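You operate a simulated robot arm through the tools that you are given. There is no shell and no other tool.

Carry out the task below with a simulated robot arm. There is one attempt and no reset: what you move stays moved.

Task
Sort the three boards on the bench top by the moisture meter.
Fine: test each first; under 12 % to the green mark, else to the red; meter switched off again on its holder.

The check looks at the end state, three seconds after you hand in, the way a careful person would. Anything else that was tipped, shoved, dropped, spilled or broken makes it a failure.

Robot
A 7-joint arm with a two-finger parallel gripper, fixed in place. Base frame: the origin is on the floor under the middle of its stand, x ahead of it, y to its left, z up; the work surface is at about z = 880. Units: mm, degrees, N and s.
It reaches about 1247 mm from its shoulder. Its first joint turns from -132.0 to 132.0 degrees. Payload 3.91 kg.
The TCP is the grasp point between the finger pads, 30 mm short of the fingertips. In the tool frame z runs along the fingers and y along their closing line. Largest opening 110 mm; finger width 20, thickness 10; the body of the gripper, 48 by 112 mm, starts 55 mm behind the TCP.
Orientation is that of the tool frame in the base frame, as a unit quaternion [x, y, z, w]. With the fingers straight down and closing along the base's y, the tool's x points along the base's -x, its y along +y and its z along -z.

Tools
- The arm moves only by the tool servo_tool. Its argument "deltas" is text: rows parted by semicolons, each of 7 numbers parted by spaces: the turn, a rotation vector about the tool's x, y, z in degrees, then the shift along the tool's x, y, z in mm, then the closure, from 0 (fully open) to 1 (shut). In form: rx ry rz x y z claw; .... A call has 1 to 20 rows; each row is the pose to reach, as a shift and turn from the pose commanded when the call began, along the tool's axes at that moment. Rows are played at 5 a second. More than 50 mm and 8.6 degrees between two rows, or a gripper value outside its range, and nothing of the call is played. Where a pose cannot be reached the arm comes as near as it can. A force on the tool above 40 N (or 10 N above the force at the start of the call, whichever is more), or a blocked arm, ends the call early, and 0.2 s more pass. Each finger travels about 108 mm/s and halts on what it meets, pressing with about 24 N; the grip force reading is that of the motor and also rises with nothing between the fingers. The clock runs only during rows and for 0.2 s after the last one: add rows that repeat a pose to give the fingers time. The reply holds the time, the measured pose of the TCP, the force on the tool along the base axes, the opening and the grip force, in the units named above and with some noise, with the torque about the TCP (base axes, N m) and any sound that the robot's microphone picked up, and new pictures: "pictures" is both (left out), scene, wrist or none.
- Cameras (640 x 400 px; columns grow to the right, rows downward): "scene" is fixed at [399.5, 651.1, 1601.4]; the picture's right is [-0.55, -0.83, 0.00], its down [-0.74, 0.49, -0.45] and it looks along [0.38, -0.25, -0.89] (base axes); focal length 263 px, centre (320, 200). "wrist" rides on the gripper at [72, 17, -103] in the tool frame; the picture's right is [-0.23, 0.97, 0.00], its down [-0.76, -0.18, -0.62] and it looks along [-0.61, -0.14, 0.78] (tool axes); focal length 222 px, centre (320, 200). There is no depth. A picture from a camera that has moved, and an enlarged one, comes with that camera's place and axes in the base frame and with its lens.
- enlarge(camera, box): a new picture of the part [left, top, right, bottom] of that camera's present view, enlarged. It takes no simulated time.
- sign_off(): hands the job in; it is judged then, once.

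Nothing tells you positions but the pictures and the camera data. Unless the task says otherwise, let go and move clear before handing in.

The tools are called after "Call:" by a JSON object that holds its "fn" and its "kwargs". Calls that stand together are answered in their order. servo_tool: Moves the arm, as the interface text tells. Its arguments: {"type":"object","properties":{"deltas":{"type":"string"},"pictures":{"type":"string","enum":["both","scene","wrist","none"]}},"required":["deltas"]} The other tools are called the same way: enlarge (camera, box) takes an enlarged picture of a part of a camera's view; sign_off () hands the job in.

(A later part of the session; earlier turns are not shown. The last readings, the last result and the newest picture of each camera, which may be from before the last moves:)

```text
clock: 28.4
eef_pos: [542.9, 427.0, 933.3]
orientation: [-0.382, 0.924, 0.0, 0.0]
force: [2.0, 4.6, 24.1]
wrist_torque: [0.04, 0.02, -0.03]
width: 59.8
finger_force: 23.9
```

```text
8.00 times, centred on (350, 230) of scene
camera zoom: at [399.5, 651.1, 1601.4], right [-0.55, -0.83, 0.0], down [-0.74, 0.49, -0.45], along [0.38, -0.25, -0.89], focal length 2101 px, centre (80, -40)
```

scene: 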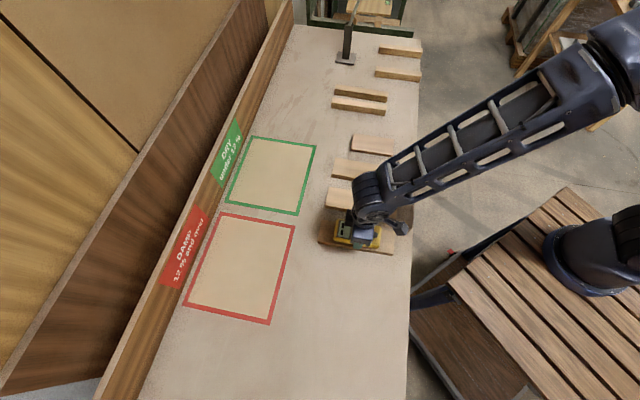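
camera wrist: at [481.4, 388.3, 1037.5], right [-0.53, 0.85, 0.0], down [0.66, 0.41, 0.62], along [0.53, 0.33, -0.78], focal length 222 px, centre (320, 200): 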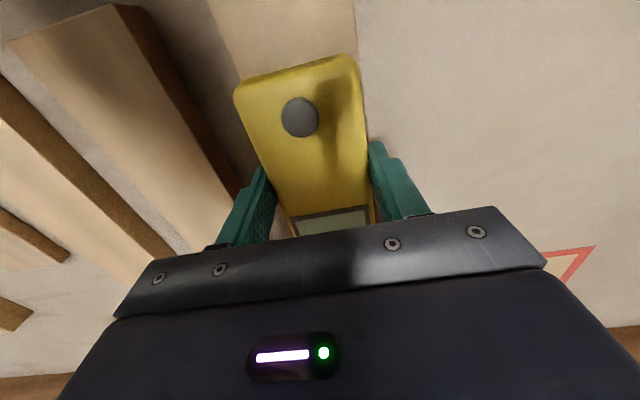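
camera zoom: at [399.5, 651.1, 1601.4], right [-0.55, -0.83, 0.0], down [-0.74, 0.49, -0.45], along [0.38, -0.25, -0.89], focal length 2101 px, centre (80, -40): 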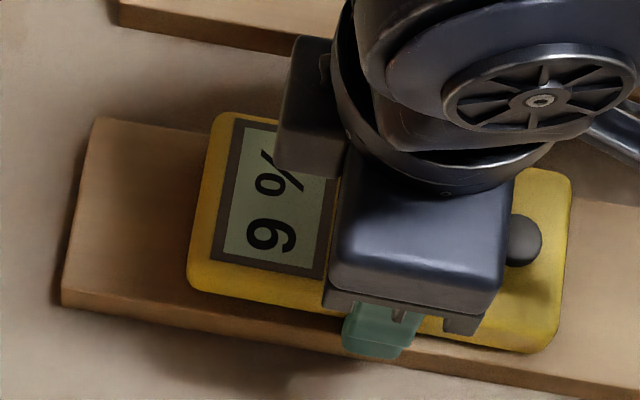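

The third board holds at 9 %, so it goes to green. The first (17 %) and middle (16 %) boards go to red. I'll carry the meter back over its holder now.

Call:
{"fn": "servo_tool", "kwargs": {"deltas": "0 0 0 0 0 -3 0.8; 0 0 0 0 0 -40 0.8; 0 0 0 2 -40 -45 0.8; 0 0 0 4 -80 -45 0.8; 0 0 0 6 -120 -45 0.8; 0 0 0 8 -160 -45 0.8; 0 0 0 10 -200 -45 0.8; 0 0 0 11 -240 -45 0.8; 0 0 0 11 -280 -45 0.8; 0 0 0 11 -320 -45 0.8; 0 0 0 11 -338.1 -45 0.8; 0 0 0 11 -338.1 -30 0.8; 0 0 0 11 -338.1 -15 0.8; 0 0 0 11 -338.1 -6 0.8; 0 0 0 11 -338.1 -6 0.8"}}

Call:
{"fn": "enlarge", "kwargs": {"camera": "scene", "box": [330, 90, 430, 170]}}

```text
clock: 31.6
eef_pos: [774.1, 182.5, 938.9]
orientation: [-0.383, 0.924, 0.0, 0.0]
force: [0.4, 0.2, -1.9]
wrist_torque: [0.0, -0.01, 0.02]
width: 59.8
finger_force: 24.3
camera wrist: at [712.2, 143.2, 1040.3], right [-0.53, 0.85, 0.0], down [0.66, 0.41, 0.62], along [0.53, 0.33, -0.78], focal length 222 px, centre (320, 200)
```

scene: 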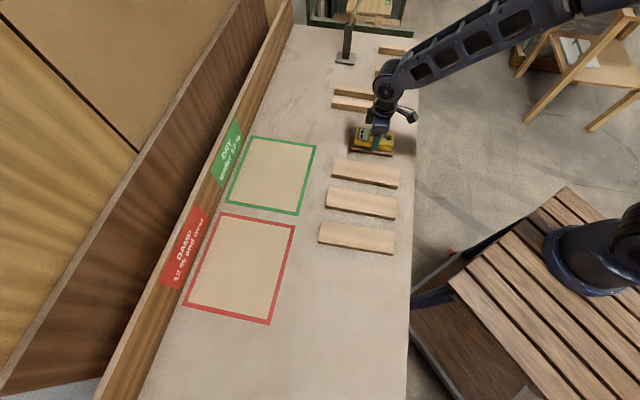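
wrist: 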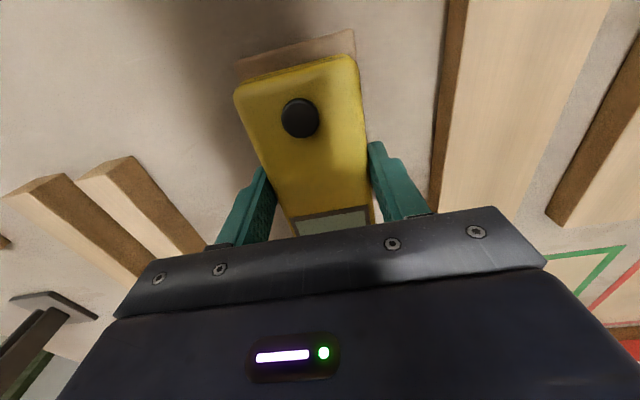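

```text
5.00 times, centred on (380, 130) of scene
camera zoom: at [399.5, 651.1, 1601.4], right [-0.55, -0.83, 0.0], down [-0.74, 0.49, -0.45], along [0.38, -0.25, -0.89], focal length 1313 px, centre (20, 550)
```

zoom: 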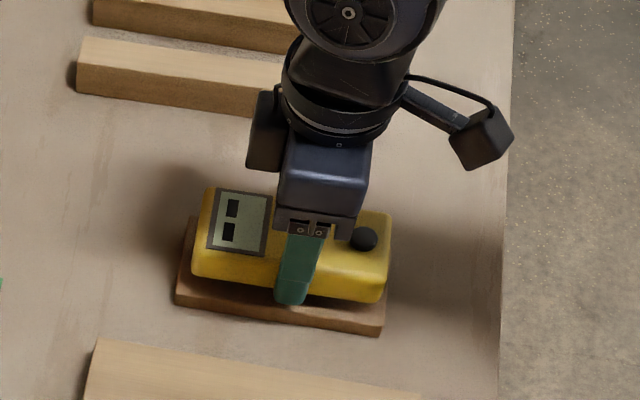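

The meter is about 12 mm above the holder and lined up with it. Lowering gently.

Call:
{"fn": "servo_tool", "kwargs": {"deltas": "0 0 0 0 0 4 0.8; 0 0 0 0 0 8 0.8; 0 0 0 0 0 10.5 0.8; 0 0 0 0 0 11.5 0.8; 0 0 0 0 0 11.5 0.8", "pictures": "none"}}

Call:
{"fn": "servo_tool", "kwargs": {"deltas": "0 0 0 0 0 0.7 0.8; 0 0 0 0 0 0.7 0.8", "pictures": "none"}}

```text
clock: 32.8
eef_pos: [774.5, 181.3, 926.0]
orientation: [-0.383, 0.924, 0.0, 0.0]
force: [0.6, 0.0, -2.2]
wrist_torque: [0.01, -0.01, -0.02]
width: 60.0
finger_force: 23.8
```

```text
clock: 33.4
eef_pos: [775.0, 181.2, 927.1]
orientation: [-0.382, 0.924, 0.0, 0.0]
force: [-1.1, 0.3, -1.9]
wrist_torque: [0.02, 0.02, 0.0]
width: 59.7
finger_force: 23.7
```

Call:
{"fn": "servo_tool", "kwargs": {"deltas": "0 0 0 0 0 0.6 0.8; 0 0 0 0 0 0.6 0.8", "pictures": "none"}}

Call:
{"fn": "servo_tool", "kwargs": {"deltas": "0 0 0 0 0 0.5 0.8; 0 0 0 0 0 0.5 0.8", "pictures": "none"}}

```text
clock: 34.0
eef_pos: [775.6, 180.6, 926.4]
orientation: [-0.383, 0.924, 0.0, 0.0]
force: [0.1, -0.6, -1.4]
wrist_torque: [-0.04, -0.02, 0.04]
width: 59.8
finger_force: 24.1
```

```text
clock: 34.6
eef_pos: [774.9, 182.0, 926.3]
orientation: [-0.382, 0.924, 0.0, 0.001]
force: [-0.3, 0.0, -1.4]
wrist_torque: [-0.02, -0.01, 0.03]
width: 59.8
finger_force: 23.6
```

Call:
{"fn": "servo_tool", "kwargs": {"deltas": "0 0 0 0 0 0.5 0.8; 0 0 0 0 0 0.5 0.8", "pictures": "wrist"}}

Call:
{"fn": "enlarge", "kwargs": {"camera": "scene", "box": [330, 90, 430, 170]}}

```text
clock: 35.2
eef_pos: [776.2, 182.5, 925.1]
orientation: [-0.383, 0.924, 0.0, 0.001]
force: [2.4, -1.9, 4.6]
wrist_torque: [-0.33, 0.3, 0.16]
width: 59.7
finger_force: 24.1
camera wrist: at [713.2, 142.3, 1027.9], right [-0.53, 0.85, 0.0], down [0.66, 0.41, 0.62], along [0.53, 0.33, -0.78], focal length 222 px, centre (320, 200)
```

wrist: 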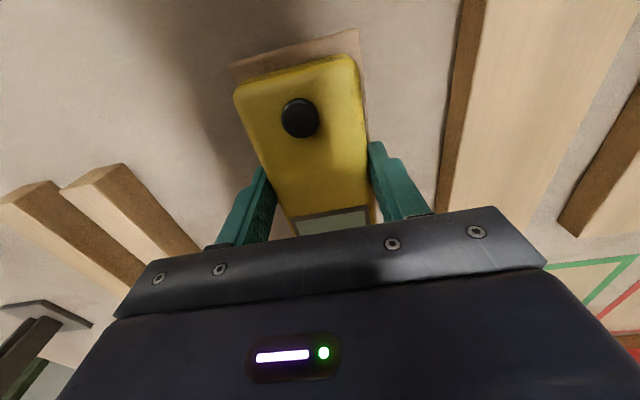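

```text
5.00 times, centred on (380, 130) of scene
camera zoom: at [399.5, 651.1, 1601.4], right [-0.55, -0.83, 0.0], down [-0.74, 0.49, -0.45], along [0.38, -0.25, -0.89], focal length 1313 px, centre (20, 550)
```

zoom: 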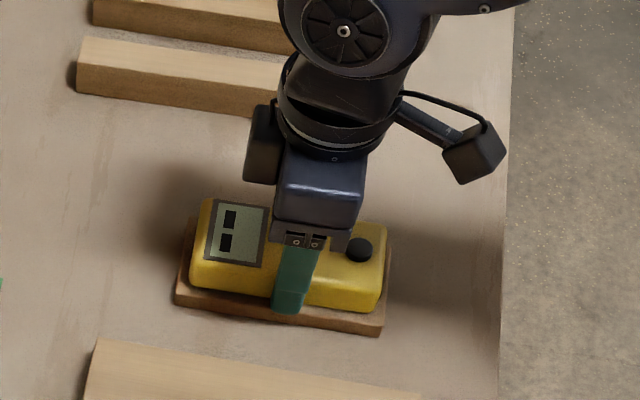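

The meter has settled back on its holder in its original place. Releasing and lifting clear.

Call:
{"fn": "servo_tool", "kwargs": {"deltas": "0 0 0 0 0 0 0.4; 0 0 0 0 0 0 0.1; 0 0 0 0 0 0 0; 0 0 0 0 0 0 0; 0 0 0 0 0 -20 0; 0 0 0 0 0 -50 0; 0 0 0 0 0 -85 0; 0 0 0 0 0 -85 0"}}

Call:
{"fn": "enlarge", "kwargs": {"camera": "scene", "box": [330, 90, 430, 170]}}

Call:
{"fn": "enlarge", "kwargs": {"camera": "wrist", "box": [220, 60, 440, 240]}}

```text
clock: 37.0
eef_pos: [774.6, 178.6, 1010.8]
orientation: [-0.383, 0.924, -0.001, 0.001]
force: [0.4, 0.6, -0.8]
wrist_torque: [0.02, 0.01, 0.02]
width: 110.0
finger_force: 0.0
camera wrist: at [712.8, 139.6, 1113.4], right [-0.53, 0.85, 0.0], down [0.66, 0.41, 0.62], along [0.53, 0.33, -0.78], focal length 222 px, centre (320, 200)
```

scene: 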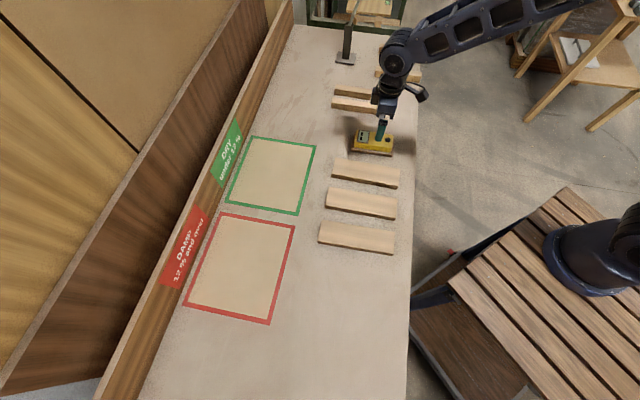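
wrist: 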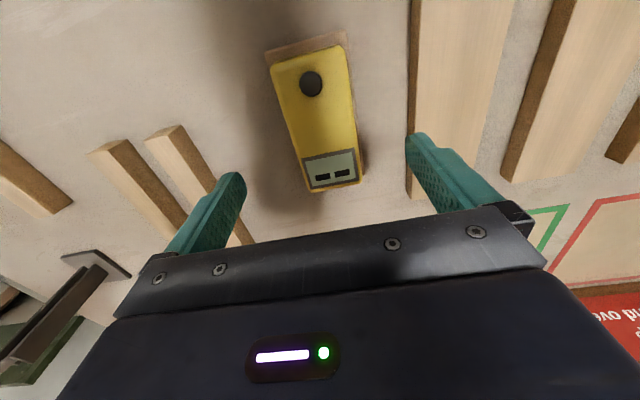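

```text
5.00 times, centred on (380, 130) of scene
camera zoom: at [399.5, 651.1, 1601.4], right [-0.55, -0.83, 0.0], down [-0.74, 0.49, -0.45], along [0.38, -0.25, -0.89], focal length 1313 px, centre (20, 550)
```

zoom: 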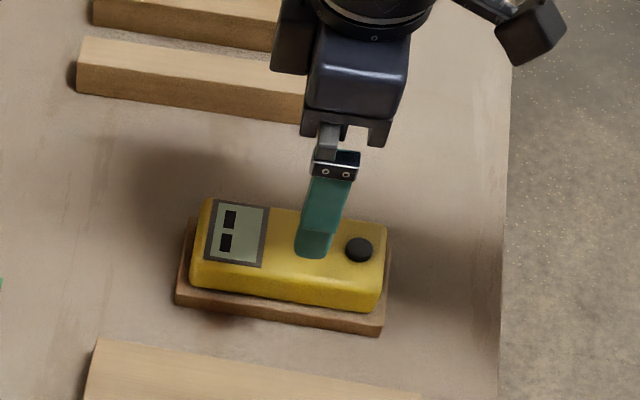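

```text
2.22 times, centred on (330, 150) of wrist
camera zoom: at [712.8, 139.6, 1113.4], right [-0.53, 0.85, 0.0], down [0.66, 0.41, 0.62], along [0.53, 0.33, -0.78], focal length 494 px, centre (298, 311)
```

zoom: 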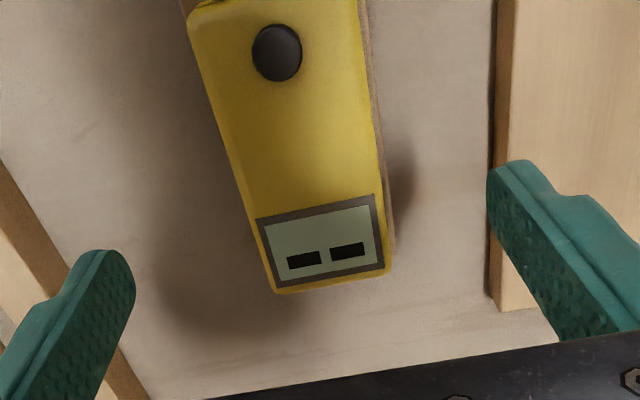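

The meter sits where it was, still on. Next I'll close the fingers and press the button once more to switch it off.

Call:
{"fn": "servo_tool", "kwargs": {"deltas": "0 0 0 20 0 0 0.5; 0 0 0 40.7 0 0 1; 0 0 0 40.7 0 10 1; 0 0 0 40.7 0 30 1; 0 0 0 40.7 0 45 1; 0 0 0 40.7 0 51 1; 0 0 0 40.7 0 51 1"}}

Call:
{"fn": "enlarge", "kwargs": {"camera": "wrist", "box": [260, 80, 390, 240]}}

```text
clock: 38.6
eef_pos: [747.5, 150.9, 960.6]
orientation: [-0.383, 0.924, -0.001, 0.0]
force: [-0.3, 0.3, 0.5]
wrist_torque: [0.03, -0.02, 0.0]
width: 0.1
finger_force: 23.9
camera wrist: at [684.4, 112.5, 1061.8], right [-0.53, 0.85, 0.0], down [0.66, 0.41, 0.62], along [0.53, 0.33, -0.78], focal length 222 px, centre (320, 200)
```

scene: 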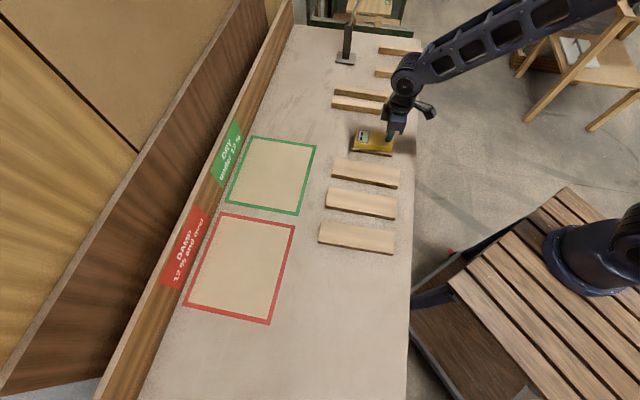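
wrist: 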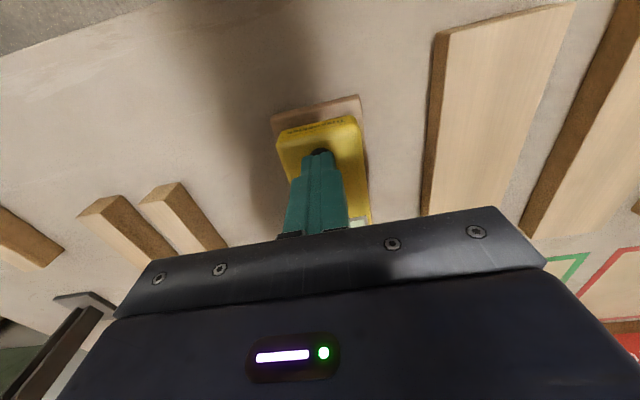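

```text
2.50 times, centred on (325, 160) of wrist
camera zoom: at [684.4, 112.5, 1061.8], right [-0.53, 0.85, 0.0], down [0.66, 0.41, 0.62], along [0.53, 0.33, -0.78], focal length 555 px, centre (308, 300)
```

zoom: 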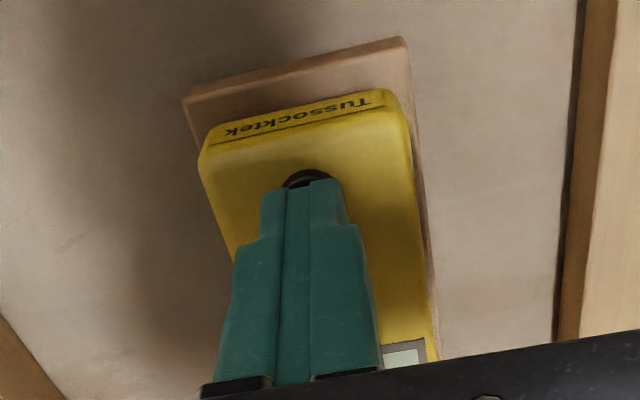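

The fingertips sit just above the button. I'll step down until I hear one click.

Call:
{"fn": "servo_tool", "kwargs": {"deltas": "0 0 0 0 0 1 1; 0 0 0 0 0 2 1; 0 0 0 0 0 3 1; 0 0 0 0 0 3.5 1", "pictures": "none"}}

```text
clock: 39.6
eef_pos: [747.4, 152.8, 957.0]
orientation: [-0.383, 0.924, 0.001, 0.0]
force: [0.7, -1.3, 0.9]
wrist_torque: [-0.01, 0.02, -0.01]
width: 0.2
finger_force: 23.9
heard: click
```

Click heard. I'll back off and check the display.

Call:
{"fn": "servo_tool", "kwargs": {"deltas": "0 0 0 0 0 -10 1; 0 0 0 0 0 -40 1; 0 0 0 0 0 -80 1; 0 0 0 0 0 -80 0.8"}}

Call:
{"fn": "enlarge", "kwargs": {"camera": "scene", "box": [330, 90, 430, 170]}}

```text
clock: 40.6
eef_pos: [747.0, 152.7, 1036.3]
orientation: [-0.382, 0.924, 0.0, 0.0]
force: [0.1, 0.0, 0.1]
wrist_torque: [0.02, 0.0, -0.02]
width: 22.0
finger_force: 0.2
camera wrist: at [684.3, 113.6, 1138.0], right [-0.53, 0.85, 0.0], down [0.66, 0.41, 0.62], along [0.53, 0.33, -0.78], focal length 222 px, centre (320, 200)
```

scene: 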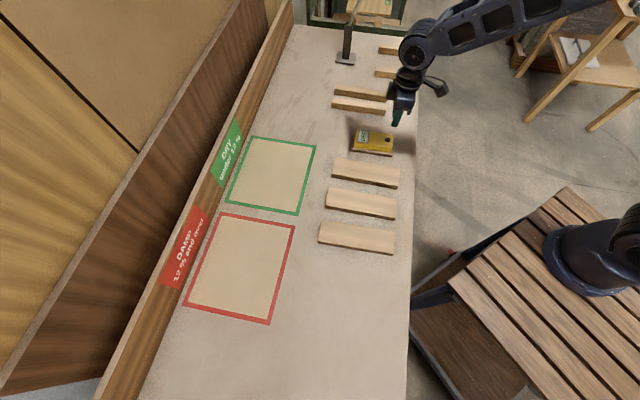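
wrist: 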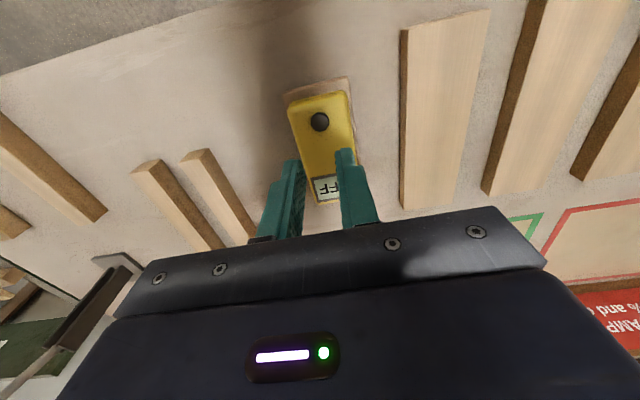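

```text
5.00 times, centred on (380, 130) of scene
camera zoom: at [399.5, 651.1, 1601.4], right [-0.55, -0.83, 0.0], down [-0.74, 0.49, -0.45], along [0.38, -0.25, -0.89], focal length 1313 px, centre (20, 550)
```

zoom: 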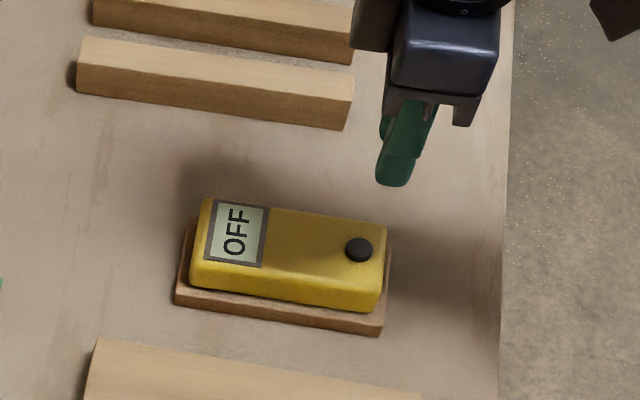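

The meter reads OFF and is back on its holder. Now I'll sort the boards, starting with the third (9 %), and move over it for a closer look.

Call:
{"fn": "servo_tool", "kwargs": {"deltas": "0 0 0 0 40 0 0.5; 0 0 0 0 80 0 0; 0 0 0 0 120 0 0; 0 0 0 0 160 0 0; 0 0 0 0 200 0 0; 0 0 0 0 240 0 0; 0 0 0 0 280 0 0; 0 0 0 0 320 0 0; 0 0 0 0 338.1 0 0; 0 0 0 0 338.1 0 0"}}

Call:
{"fn": "enlarge", "kwargs": {"camera": "wrist", "box": [180, 40, 460, 220]}}

Call:
{"fn": "enlarge", "kwargs": {"camera": "scene", "box": [300, 150, 420, 260]}}

```text
clock: 42.8
eef_pos: [505.0, 391.3, 1035.2]
orientation: [-0.383, 0.924, -0.001, 0.0]
force: [0.1, -0.9, -1.1]
wrist_torque: [-0.02, 0.01, -0.03]
width: 109.7
finger_force: 0.1
camera wrist: at [443.4, 351.9, 1138.0], right [-0.53, 0.85, 0.0], down [0.66, 0.41, 0.62], along [0.53, 0.33, -0.78], focal length 222 px, centre (320, 200)
```

scene: 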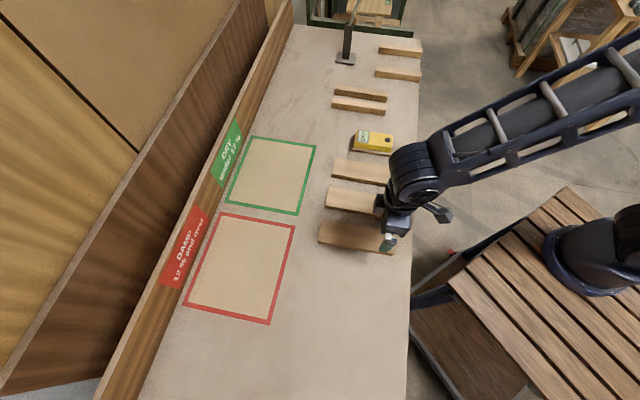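
wrist: 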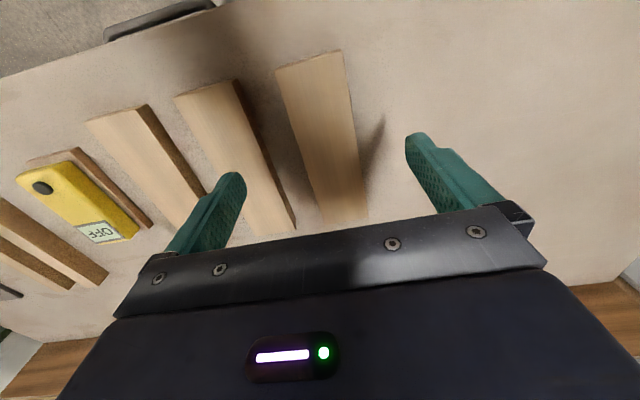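

```text
2.22 times, centred on (320, 130) of wrist
camera zoom: at [443.4, 351.9, 1138.0], right [-0.53, 0.85, 0.0], down [0.66, 0.41, 0.62], along [0.53, 0.33, -0.78], focal length 494 px, centre (320, 356)
```

zoom: 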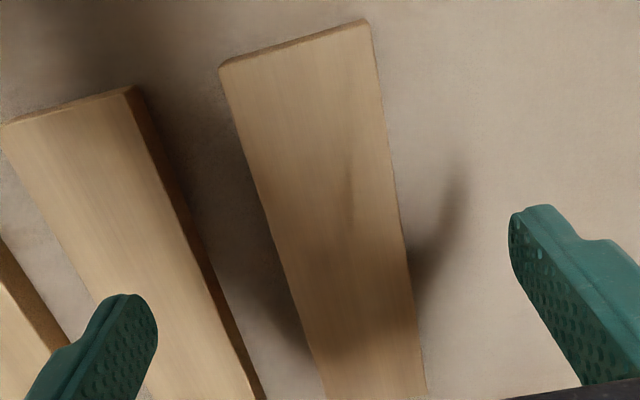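

```text
3.64 times, centred on (360, 205) of scene
camera zoom: at [399.5, 651.1, 1601.4], right [-0.55, -0.83, 0.0], down [-0.74, 0.49, -0.45], along [0.38, -0.25, -0.89], focal length 955 px, centre (174, 182)
```

zoom: 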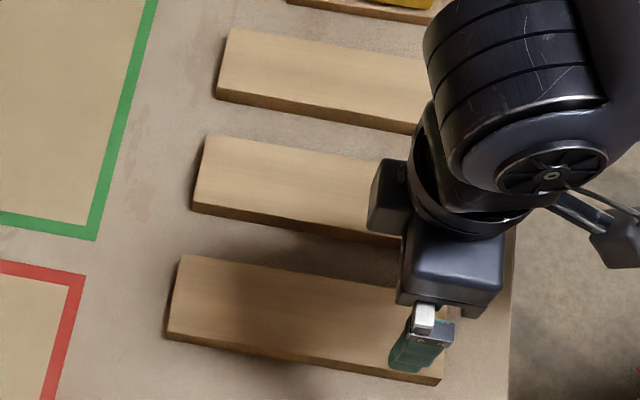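

The boards haven't moved. The third board is centred at about p≈690, s≈81 and spans 64 mm, so I'll come down around its middle.

Call:
{"fn": "servo_tool", "kwargs": {"deltas": "0 0 0 -28 0.4 10 0.15; 0 0 0 -55.2 0.7 30 0.15; 0 0 0 -55.2 0.7 60 0.15; 0 0 0 -55.2 0.7 85 0.15; 0 0 0 -55.2 0.7 100 0.15; 0 0 0 -55.2 0.7 100 0.15"}}

Call:
{"fn": "enlarge", "kwargs": {"camera": "scene", "box": [300, 180, 420, 260]}}

```text
clock: 44.2
eef_pos: [544.6, 429.9, 937.8]
orientation: [-0.383, 0.924, 0.001, 0.0]
force: [0.6, 0.2, 0.2]
wrist_torque: [-0.04, 0.02, 0.02]
width: 93.7
finger_force: 0.1
camera wrist: at [483.2, 391.5, 1039.4], right [-0.53, 0.85, 0.0], down [0.66, 0.41, 0.62], along [0.53, 0.33, -0.78], focal length 222 px, centre (320, 200)
```

scene: 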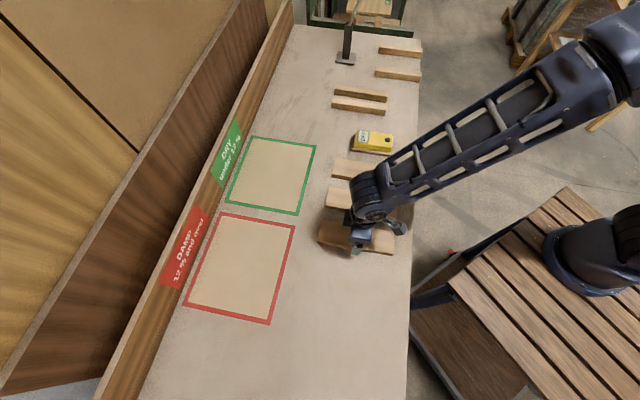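
wrist: 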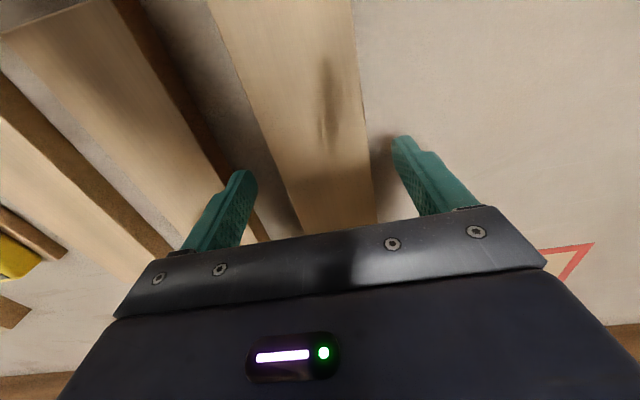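

```text
5.00 times, centred on (360, 220) of scene
camera zoom: at [399.5, 651.1, 1601.4], right [-0.55, -0.83, 0.0], down [-0.74, 0.49, -0.45], along [0.38, -0.25, -0.89], focal length 1313 px, centre (120, 100)
```

zoom: 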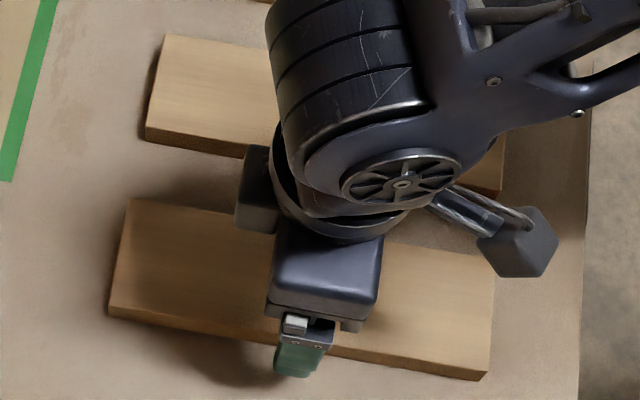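

The fingers straddle the board evenly. I'll descend with the tips about 5 mm off the bench and close.

Call:
{"fn": "servo_tool", "kwargs": {"deltas": "0 0 0 0 0 10 0.15; 0 0 0 0 0 17 0.15; 0 0 0 0 0 20 0.15; 0 0 0 0 0 20 0.15; 0 0 0 0 0 20 0.4; 0 0 0 0 0 20 0.7; 0 0 0 0 0 20 0.7; 0 0 0 0 0 20 0.7"}}

Call:
{"fn": "enlarge", "kwargs": {"camera": "scene", "box": [300, 180, 420, 260]}}

```text
clock: 46.0
eef_pos: [546.3, 430.3, 916.5]
orientation: [-0.383, 0.924, 0.0, 0.0]
force: [-1.0, 0.6, 0.0]
wrist_torque: [0.01, 0.01, 0.06]
width: 65.6
finger_force: 24.1
camera wrist: at [483.3, 391.4, 1018.9], right [-0.53, 0.85, 0.0], down [0.66, 0.41, 0.62], along [0.53, 0.33, -0.78], focal length 222 px, centre (320, 200)
```

scene: 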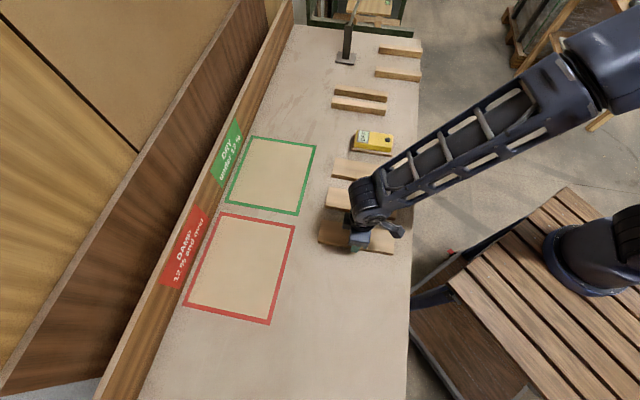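
wrist: 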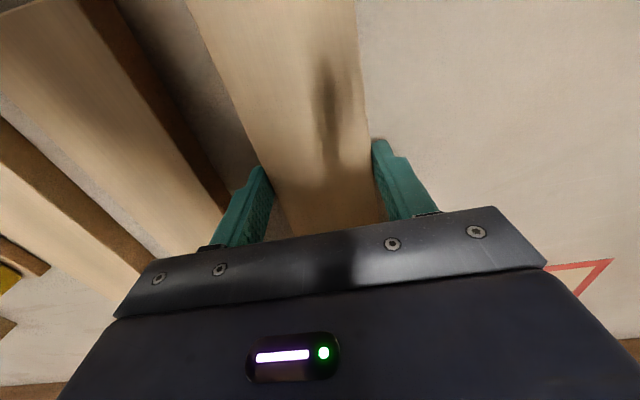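

```text
5.00 times, centred on (360, 220) of scene
camera zoom: at [399.5, 651.1, 1601.4], right [-0.55, -0.83, 0.0], down [-0.74, 0.49, -0.45], along [0.38, -0.25, -0.89], focal length 1313 px, centre (120, 100)
```

zoom: 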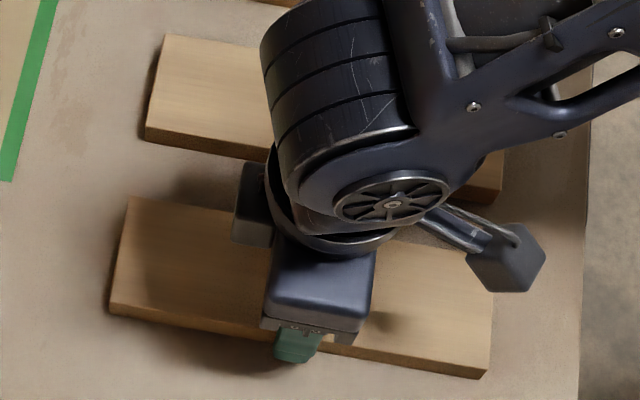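

The board is gripped at 65.6 mm width. I'll lift it 75 mm and carry it over the green area.

Call:
{"fn": "servo_tool", "kwargs": {"deltas": "0 0 0 0 0 -10 0.7; 0 0 0 0 0 -40 0.7; 0 0 0 0 0 -75 0.7; 0 0 0 -33 -19 -75 0.7; 0 0 0 -66 -38 -75 0.7; 0 0 0 -99 -57 -75 0.7; 0 0 0 -132 -76 -75 0.7; 0 0 0 -165 -95 -75 0.7; 0 0 0 -198 -114 -75 0.7; 0 0 0 -231 -133 -75 0.7; 0 0 0 -264 -152 -75 0.7; 0 0 0 -294.5 -168.7 -75 0.7; 0 0 0 -294.5 -168.7 -75 0.7"}}

Call:
{"fn": "enlarge", "kwargs": {"camera": "scene", "box": [190, 110, 390, 250]}}

```text
clock: 48.8
eef_pos: [871.6, 519.5, 991.1]
orientation: [-0.382, 0.924, 0.001, -0.001]
force: [-0.4, 0.0, -1.7]
wrist_torque: [0.02, -0.01, -0.01]
width: 65.3
finger_force: 24.1
camera wrist: at [809.6, 480.8, 1092.5], right [-0.53, 0.85, 0.0], down [0.66, 0.41, 0.62], along [0.53, 0.33, -0.78], focal length 222 px, centre (320, 200)
```

scene: 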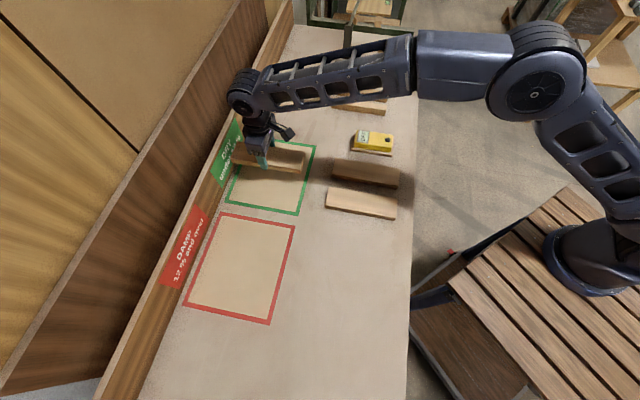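
wrist: 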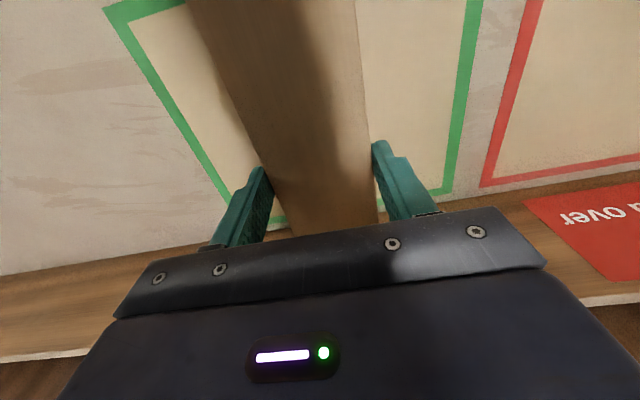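

```text
2.86 times, centred on (290, 180) of scene
camera zoom: at [399.5, 651.1, 1601.4], right [-0.55, -0.83, 0.0], down [-0.74, 0.49, -0.45], along [0.38, -0.25, -0.89], focal length 750 px, centre (406, 257)
```

zoom: 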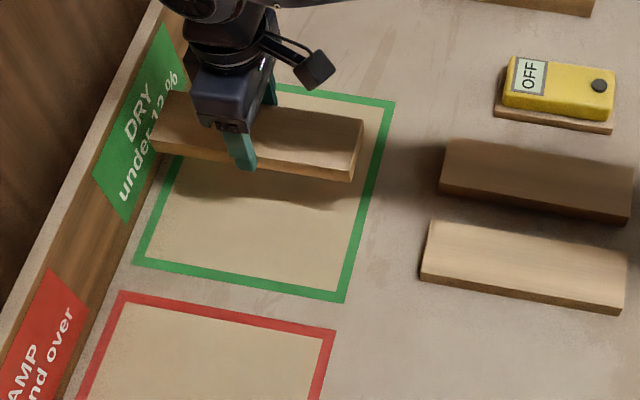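

The board is over the green area and centred inside the frame. I'll lower it straight down onto the mark.

Call:
{"fn": "servo_tool", "kwargs": {"deltas": "0 0 0 -1.5 0 20 0.7; 0 0 0 -1.5 0 45 0.7; 0 0 0 -1.5 0 60 0.7; 0 0 0 -1.5 0 68 0.7; 0 0 0 -1.5 0 72 0.7; 0 0 0 -1.5 0 73.5 0.7; 0 0 0 -1.5 0 73.5 0.7"}}

Call:
{"fn": "enlarge", "kwargs": {"camera": "scene", "box": [190, 110, 390, 250]}}

```text
clock: 50.4
eef_pos: [875.4, 521.7, 916.9]
orientation: [-0.383, 0.924, 0.0, 0.0]
force: [-0.2, -0.3, -0.4]
wrist_torque: [0.03, 0.02, 0.03]
width: 65.5
finger_force: 23.9
camera wrist: at [812.6, 481.5, 1018.8], right [-0.53, 0.85, 0.0], down [0.66, 0.41, 0.62], along [0.53, 0.33, -0.78], focal length 222 px, centre (320, 200)
```

scene: 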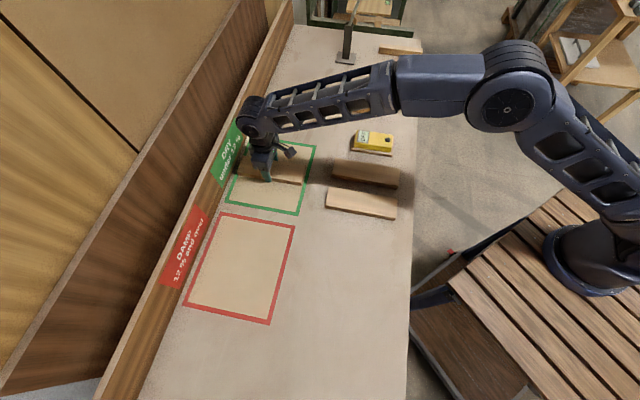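
wrist: 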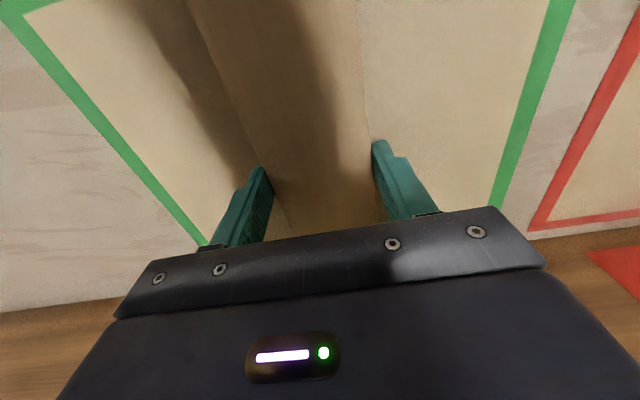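

```text
2.86 times, centred on (290, 180) of scene
camera zoom: at [399.5, 651.1, 1601.4], right [-0.55, -0.83, 0.0], down [-0.74, 0.49, -0.45], along [0.38, -0.25, -0.89], focal length 750 px, centre (406, 257)
```

zoom: 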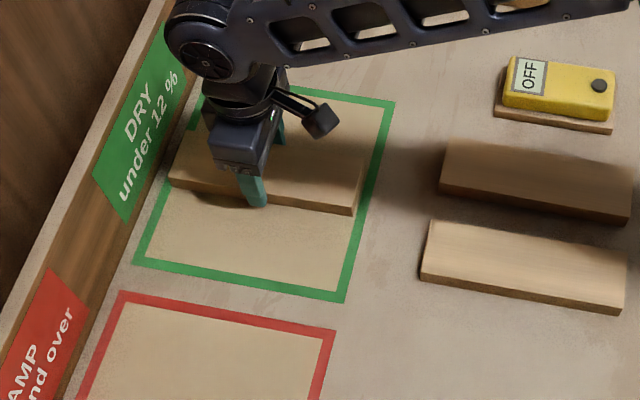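

Call:
{"fn": "enlarge", "kwargs": {"camera": "scene", "box": [220, 130, 320, 200]}}

```text
5.71 times, centred on (270, 165) of scene
camera zoom: at [399.5, 651.1, 1601.4], right [-0.55, -0.83, 0.0], down [-0.74, 0.49, -0.45], along [0.38, -0.25, -0.89], focal length 1501 px, centre (606, 400)
```

zoom: 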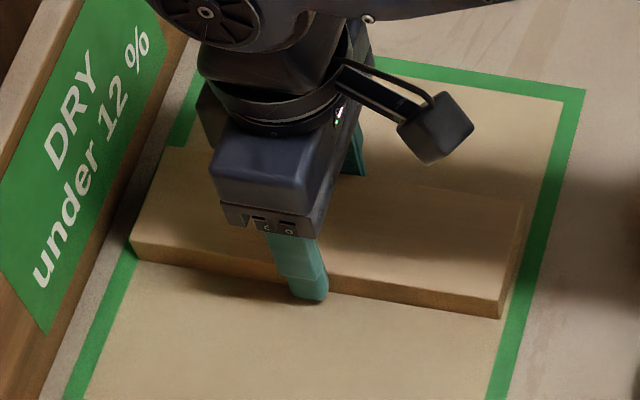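

The far end of the board just touches the inner edge of the tape while the near end has a small gap. I'll shift 2.5 mm toward the front and set it down.

Call:
{"fn": "servo_tool", "kwargs": {"deltas": "0 0 0 1.5 0 -2 0.7; 0 0 0 2.5 0 -2 0.7; 0 0 0 2.5 0 0 0.7; 0 0 0 2.5 0 0.7 0.7; 0 0 0 2.5 0 0.7 0.7", "pictures": "none"}}

Call:
{"fn": "servo_tool", "kwargs": {"deltas": "0 0 0 0 0 0.6 0.7; 0 0 0 0 0 0.6 0.7", "pictures": "none"}}

```text
clock: 51.6
eef_pos: [873.8, 519.6, 917.2]
orientation: [-0.383, 0.924, 0.001, 0.0]
force: [0.2, -0.5, 0.5]
wrist_torque: [0.02, 0.04, 0.06]
width: 65.4
finger_force: 24.1
```

```text
clock: 52.2
eef_pos: [872.6, 518.2, 916.7]
orientation: [-0.383, 0.924, 0.0, 0.0]
force: [-1.5, 0.9, 4.4]
wrist_torque: [-0.14, 0.15, 0.1]
width: 65.5
finger_force: 24.3
```

The board is resting on the bench now. Releasing and lifting.

Call:
{"fn": "servo_tool", "kwargs": {"deltas": "0 0 0 0 0 0 0.3; 0 0 0 0 0 0 0.15; 0 0 0 0 0 0 0.15; 0 0 0 0 0 -20 0.15; 0 0 0 0 0 -50 0.15; 0 0 0 0 0 -85 0.15; 0 0 0 35 30 -85 0.15; 0 0 0 35 30 -85 0.15"}}

Call:
{"fn": "enlarge", "kwargs": {"camera": "scene", "box": [220, 130, 320, 220]}}

```text
clock: 54.0
eef_pos: [827.1, 514.1, 1001.1]
orientation: [-0.383, 0.924, 0.0, 0.0]
force: [-0.5, -0.6, -0.3]
wrist_torque: [-0.01, 0.01, 0.04]
width: 93.6
finger_force: 0.1
camera wrist: at [764.8, 475.5, 1103.5], right [-0.53, 0.85, 0.0], down [0.66, 0.41, 0.62], along [0.53, 0.33, -0.78], focal length 222 px, centre (320, 200)
```

scene: 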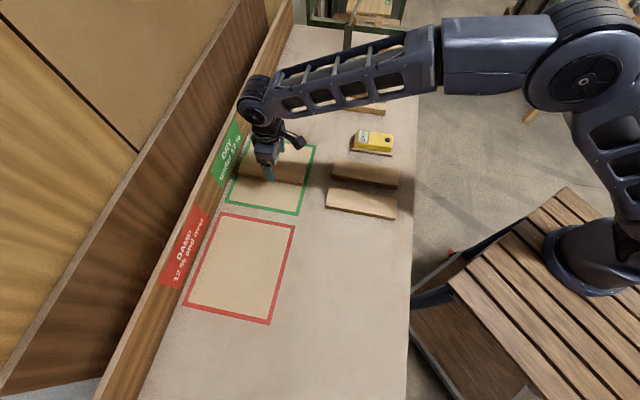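
wrist: 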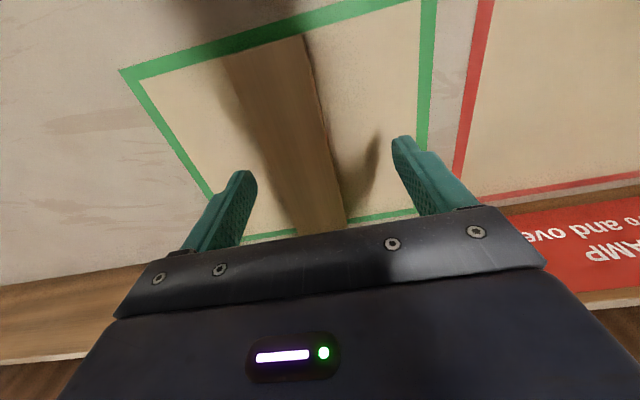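

```text
4.44 times, centred on (270, 175) of scene
camera zoom: at [399.5, 651.1, 1601.4], right [-0.55, -0.83, 0.0], down [-0.74, 0.49, -0.45], along [0.38, -0.25, -0.89], focal length 1167 px, centre (542, 311)
```

zoom: 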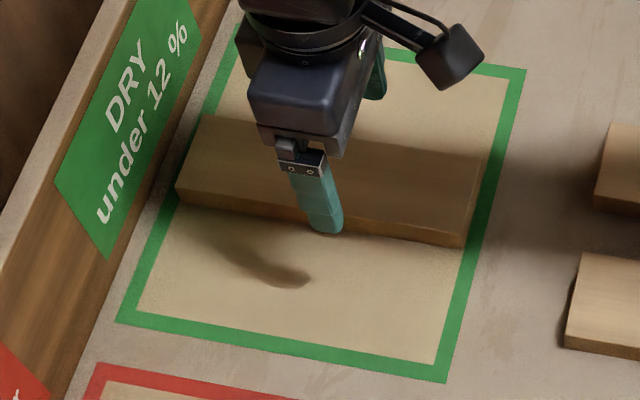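

The 9 % board lies inside the green frame. Next is the middle board (16 %), so I'll move back over it for a look.

Call:
{"fn": "servo_tool", "kwargs": {"deltas": "0 0 0 40 4 -10 0.15; 0 0 0 80 8 -20 0.15; 0 0 0 120 12 -35 0.15; 0 0 0 160 16 -35 0.15; 0 0 0 200 20 -35 0.15; 0 0 0 240 24 -35 0.15; 0 0 0 280 27.5 -35 0.15; 0 0 0 314 27.5 -35 0.15; 0 0 0 314 27.5 -35 0.15"}}

Call:
{"fn": "enlarge", "kwargs": {"camera": "wrist", "box": [180, 40, 460, 220]}}

Call:
{"fn": "enlarge", "kwargs": {"camera": "scene", "box": [210, 120, 340, 220]}}

```text
clock: 56.0
eef_pos: [584.5, 311.8, 1034.3]
orientation: [-0.382, 0.924, 0.0, 0.0]
force: [0.2, 0.3, -0.8]
wrist_torque: [-0.01, 0.02, -0.02]
width: 93.6
finger_force: 0.1
camera wrist: at [523.6, 272.8, 1137.5], right [-0.53, 0.85, 0.0], down [0.66, 0.41, 0.62], along [0.53, 0.33, -0.78], focal length 222 px, centre (320, 200)
```

scene: 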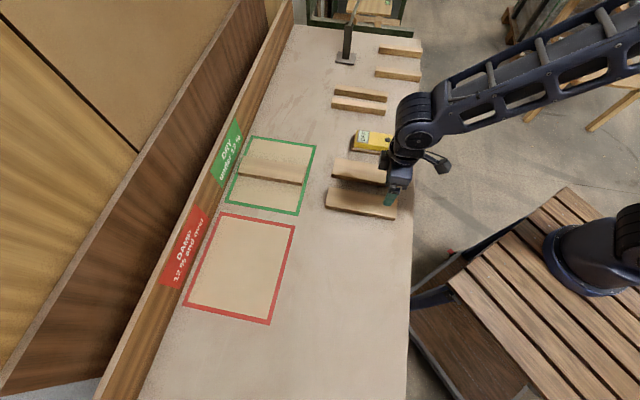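
wrist: 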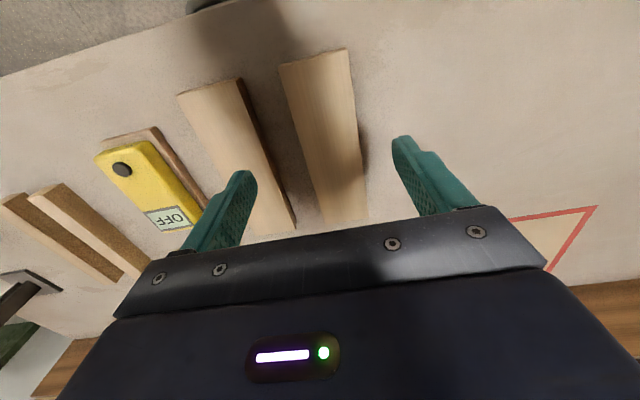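

```text
2.22 times, centred on (320, 130) of wrist
camera zoom: at [523.6, 272.8, 1137.5], right [-0.53, 0.85, 0.0], down [0.66, 0.41, 0.62], along [0.53, 0.33, -0.78], focal length 494 px, centre (320, 356)
```

zoom: 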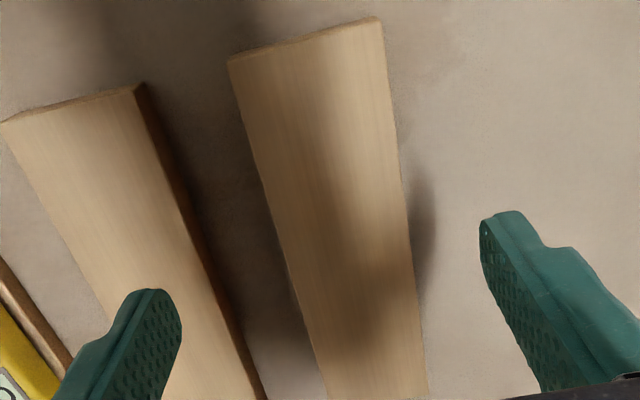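

```text
4.00 times, centred on (275, 170) of scene
camera zoom: at [399.5, 651.1, 1601.4], right [-0.55, -0.83, 0.0], down [-0.74, 0.49, -0.45], along [0.38, -0.25, -0.89], focal length 1051 px, centre (500, 320)
```

zoom: 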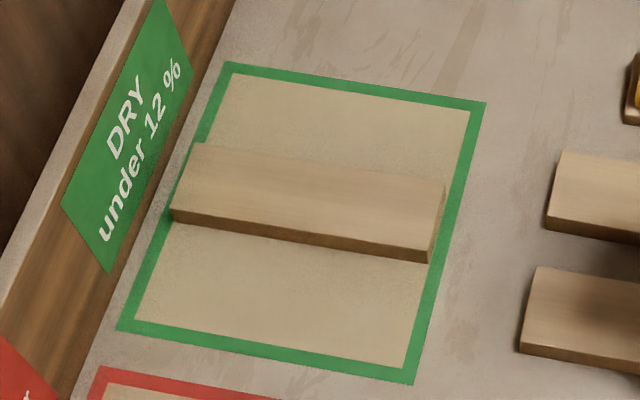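

The green placement looks good. The middle board is centred near s≈190, and I'll go down around it and grip.

Call:
{"fn": "servo_tool", "kwargs": {"deltas": "0 0 0 -28 1.5 10 0.15; 0 0 0 -55.5 2.5 30 0.15; 0 0 0 -55.5 2.5 60 0.15; 0 0 0 -55.5 2.5 85 0.15; 0 0 0 -55.5 2.5 100 0.15; 0 0 0 -55.5 2.5 100 0.15"}}

Call:
{"fn": "enlarge", "kwargs": {"camera": "scene", "box": [310, 145, 420, 225]}}

```text
clock: 57.4
eef_pos: [622.3, 353.3, 934.4]
orientation: [-0.382, 0.924, 0.0, 0.0]
force: [-0.4, 0.4, -0.1]
wrist_torque: [0.02, 0.01, 0.03]
width: 93.4
finger_force: 0.1
camera wrist: at [560.3, 314.5, 1037.3], right [-0.53, 0.85, 0.0], down [0.66, 0.41, 0.62], along [0.53, 0.33, -0.78], focal length 222 px, centre (320, 200)
```

scene: 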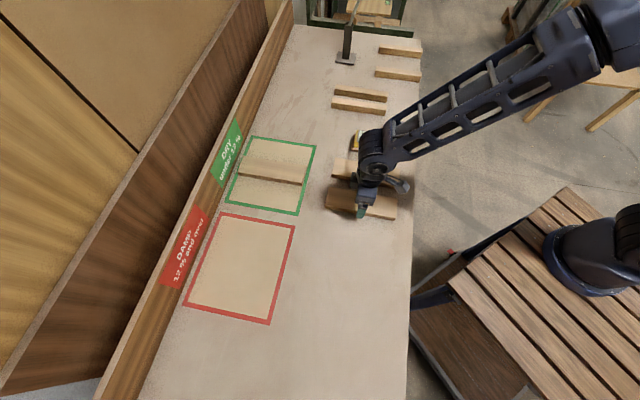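
wrist: 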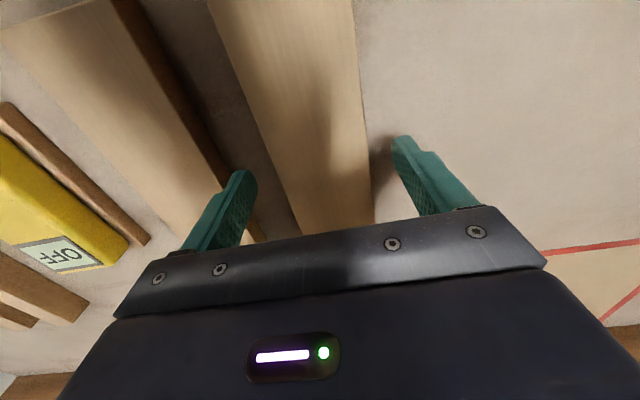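

```text
5.00 times, centred on (365, 185) of scene
camera zoom: at [399.5, 651.1, 1601.4], right [-0.55, -0.83, 0.0], down [-0.74, 0.49, -0.45], along [0.38, -0.25, -0.89], focal length 1313 px, centre (95, 275)
```

zoom: 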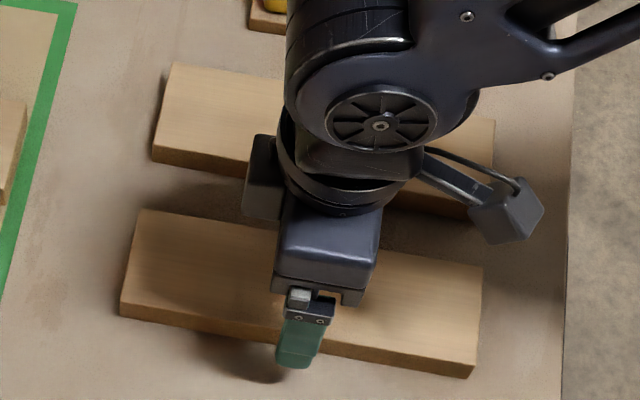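

Call:
{"fn": "servo_tool", "kwargs": {"deltas": "0 0 0 0 0 10 0.15; 0 0 0 0 0 17 0.15; 0 0 0 0 0 20 0.15; 0 0 0 0 0 20 0.15; 0 0 0 0 0 20 0.4; 0 0 0 0 0 20 0.7; 0 0 0 0 0 20 0.7; 0 0 0 0 0 20 0.7"}}

```text
clock: 59.2
eef_pos: [622.6, 353.4, 915.5]
orientation: [-0.383, 0.924, -0.001, 0.0]
force: [-1.1, 0.7, 0.8]
wrist_torque: [0.0, -0.05, 0.03]
width: 65.5
finger_force: 23.5
camera wrist: at [560.1, 314.3, 1018.4], right [-0.53, 0.85, 0.0], down [0.66, 0.41, 0.62], along [0.53, 0.33, -0.78], focal length 222 px, centre (320, 200)
```

scene: 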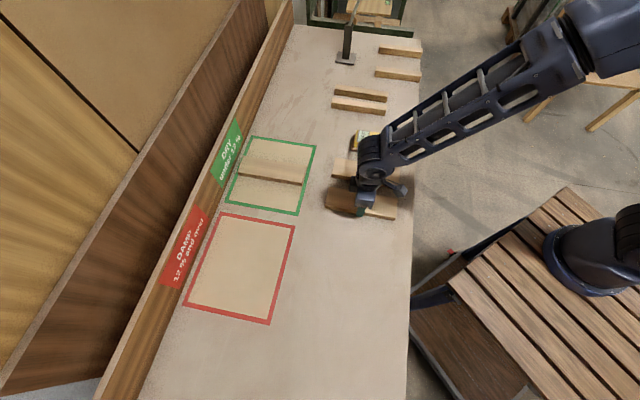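
wrist: 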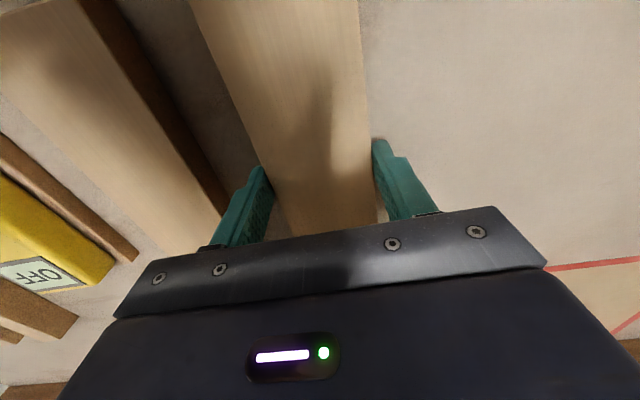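

The middle board is gripped at 65.5 mm. I'll lift it and carry it over the red area.

Call:
{"fn": "servo_tool", "kwargs": {"deltas": "0 0 0 0 0 -10 0.7; 0 0 0 0 0 -40 0.7; 0 0 0 0 0 -75 0.7; 0 0 0 -26.7 26.5 -75 0.7; 0 0 0 -53.4 53 -75 0.7; 0 0 0 -80 79.4 -75 0.7; 0 0 0 -106.7 105.9 -75 0.7; 0 0 0 -133.4 132.3 -75 0.7; 0 0 0 -160 158.8 -75 0.7; 0 0 0 -186.8 185.2 -75 0.7; 0 0 0 -213.5 211.7 -75 0.7; 0 0 0 -240 238 -75 0.7; 0 0 0 -266.8 264.6 -75 0.7; 0 0 0 -293.5 291 -75 0.7; 0 0 0 -293.5 291 -75 0.7"}}

Call:
{"fn": "enlarge", "kwargs": {"camera": "scene", "box": [160, 180, 340, 340]}}

```text
clock: 62.4
eef_pos: [624.2, 767.6, 990.7]
orientation: [-0.383, 0.924, 0.0, 0.001]
force: [-1.1, -0.4, -1.4]
wrist_torque: [0.01, 0.0, 0.01]
width: 65.3
finger_force: 23.8
camera wrist: at [562.0, 728.5, 1093.3], right [-0.53, 0.85, 0.0], down [0.66, 0.41, 0.62], along [0.53, 0.33, -0.78], focal length 222 px, centre (320, 200)
```

scene: 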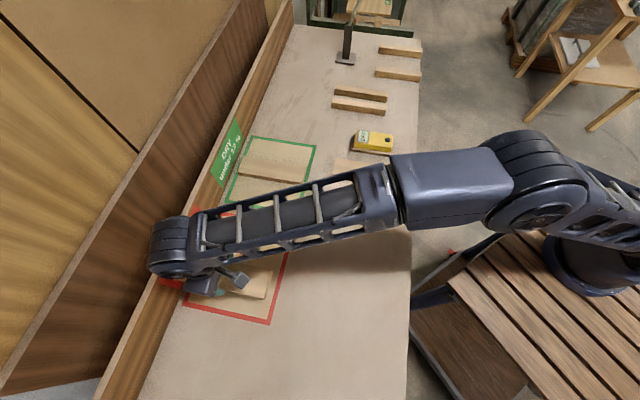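
wrist: 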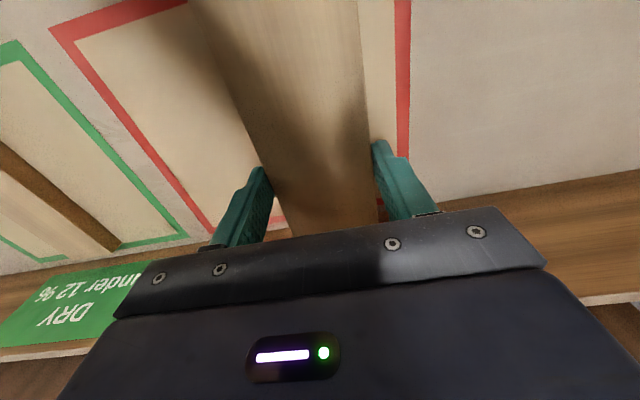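

```text
2.50 times, centred on (250, 260) of scene
camera zoom: at [399.5, 651.1, 1601.4], right [-0.55, -0.83, 0.0], down [-0.74, 0.49, -0.45], along [0.38, -0.25, -0.89], focal length 657 px, centre (495, 50)
```

zoom: 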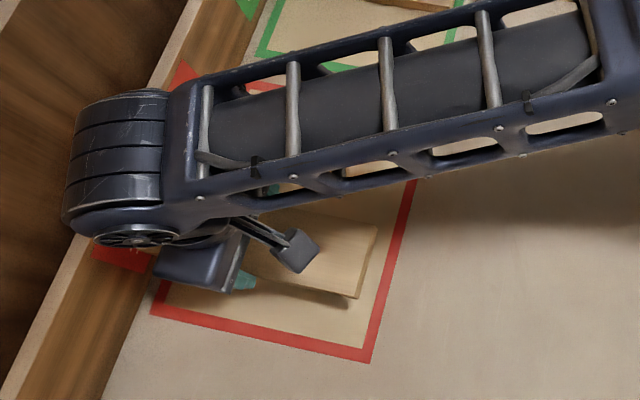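

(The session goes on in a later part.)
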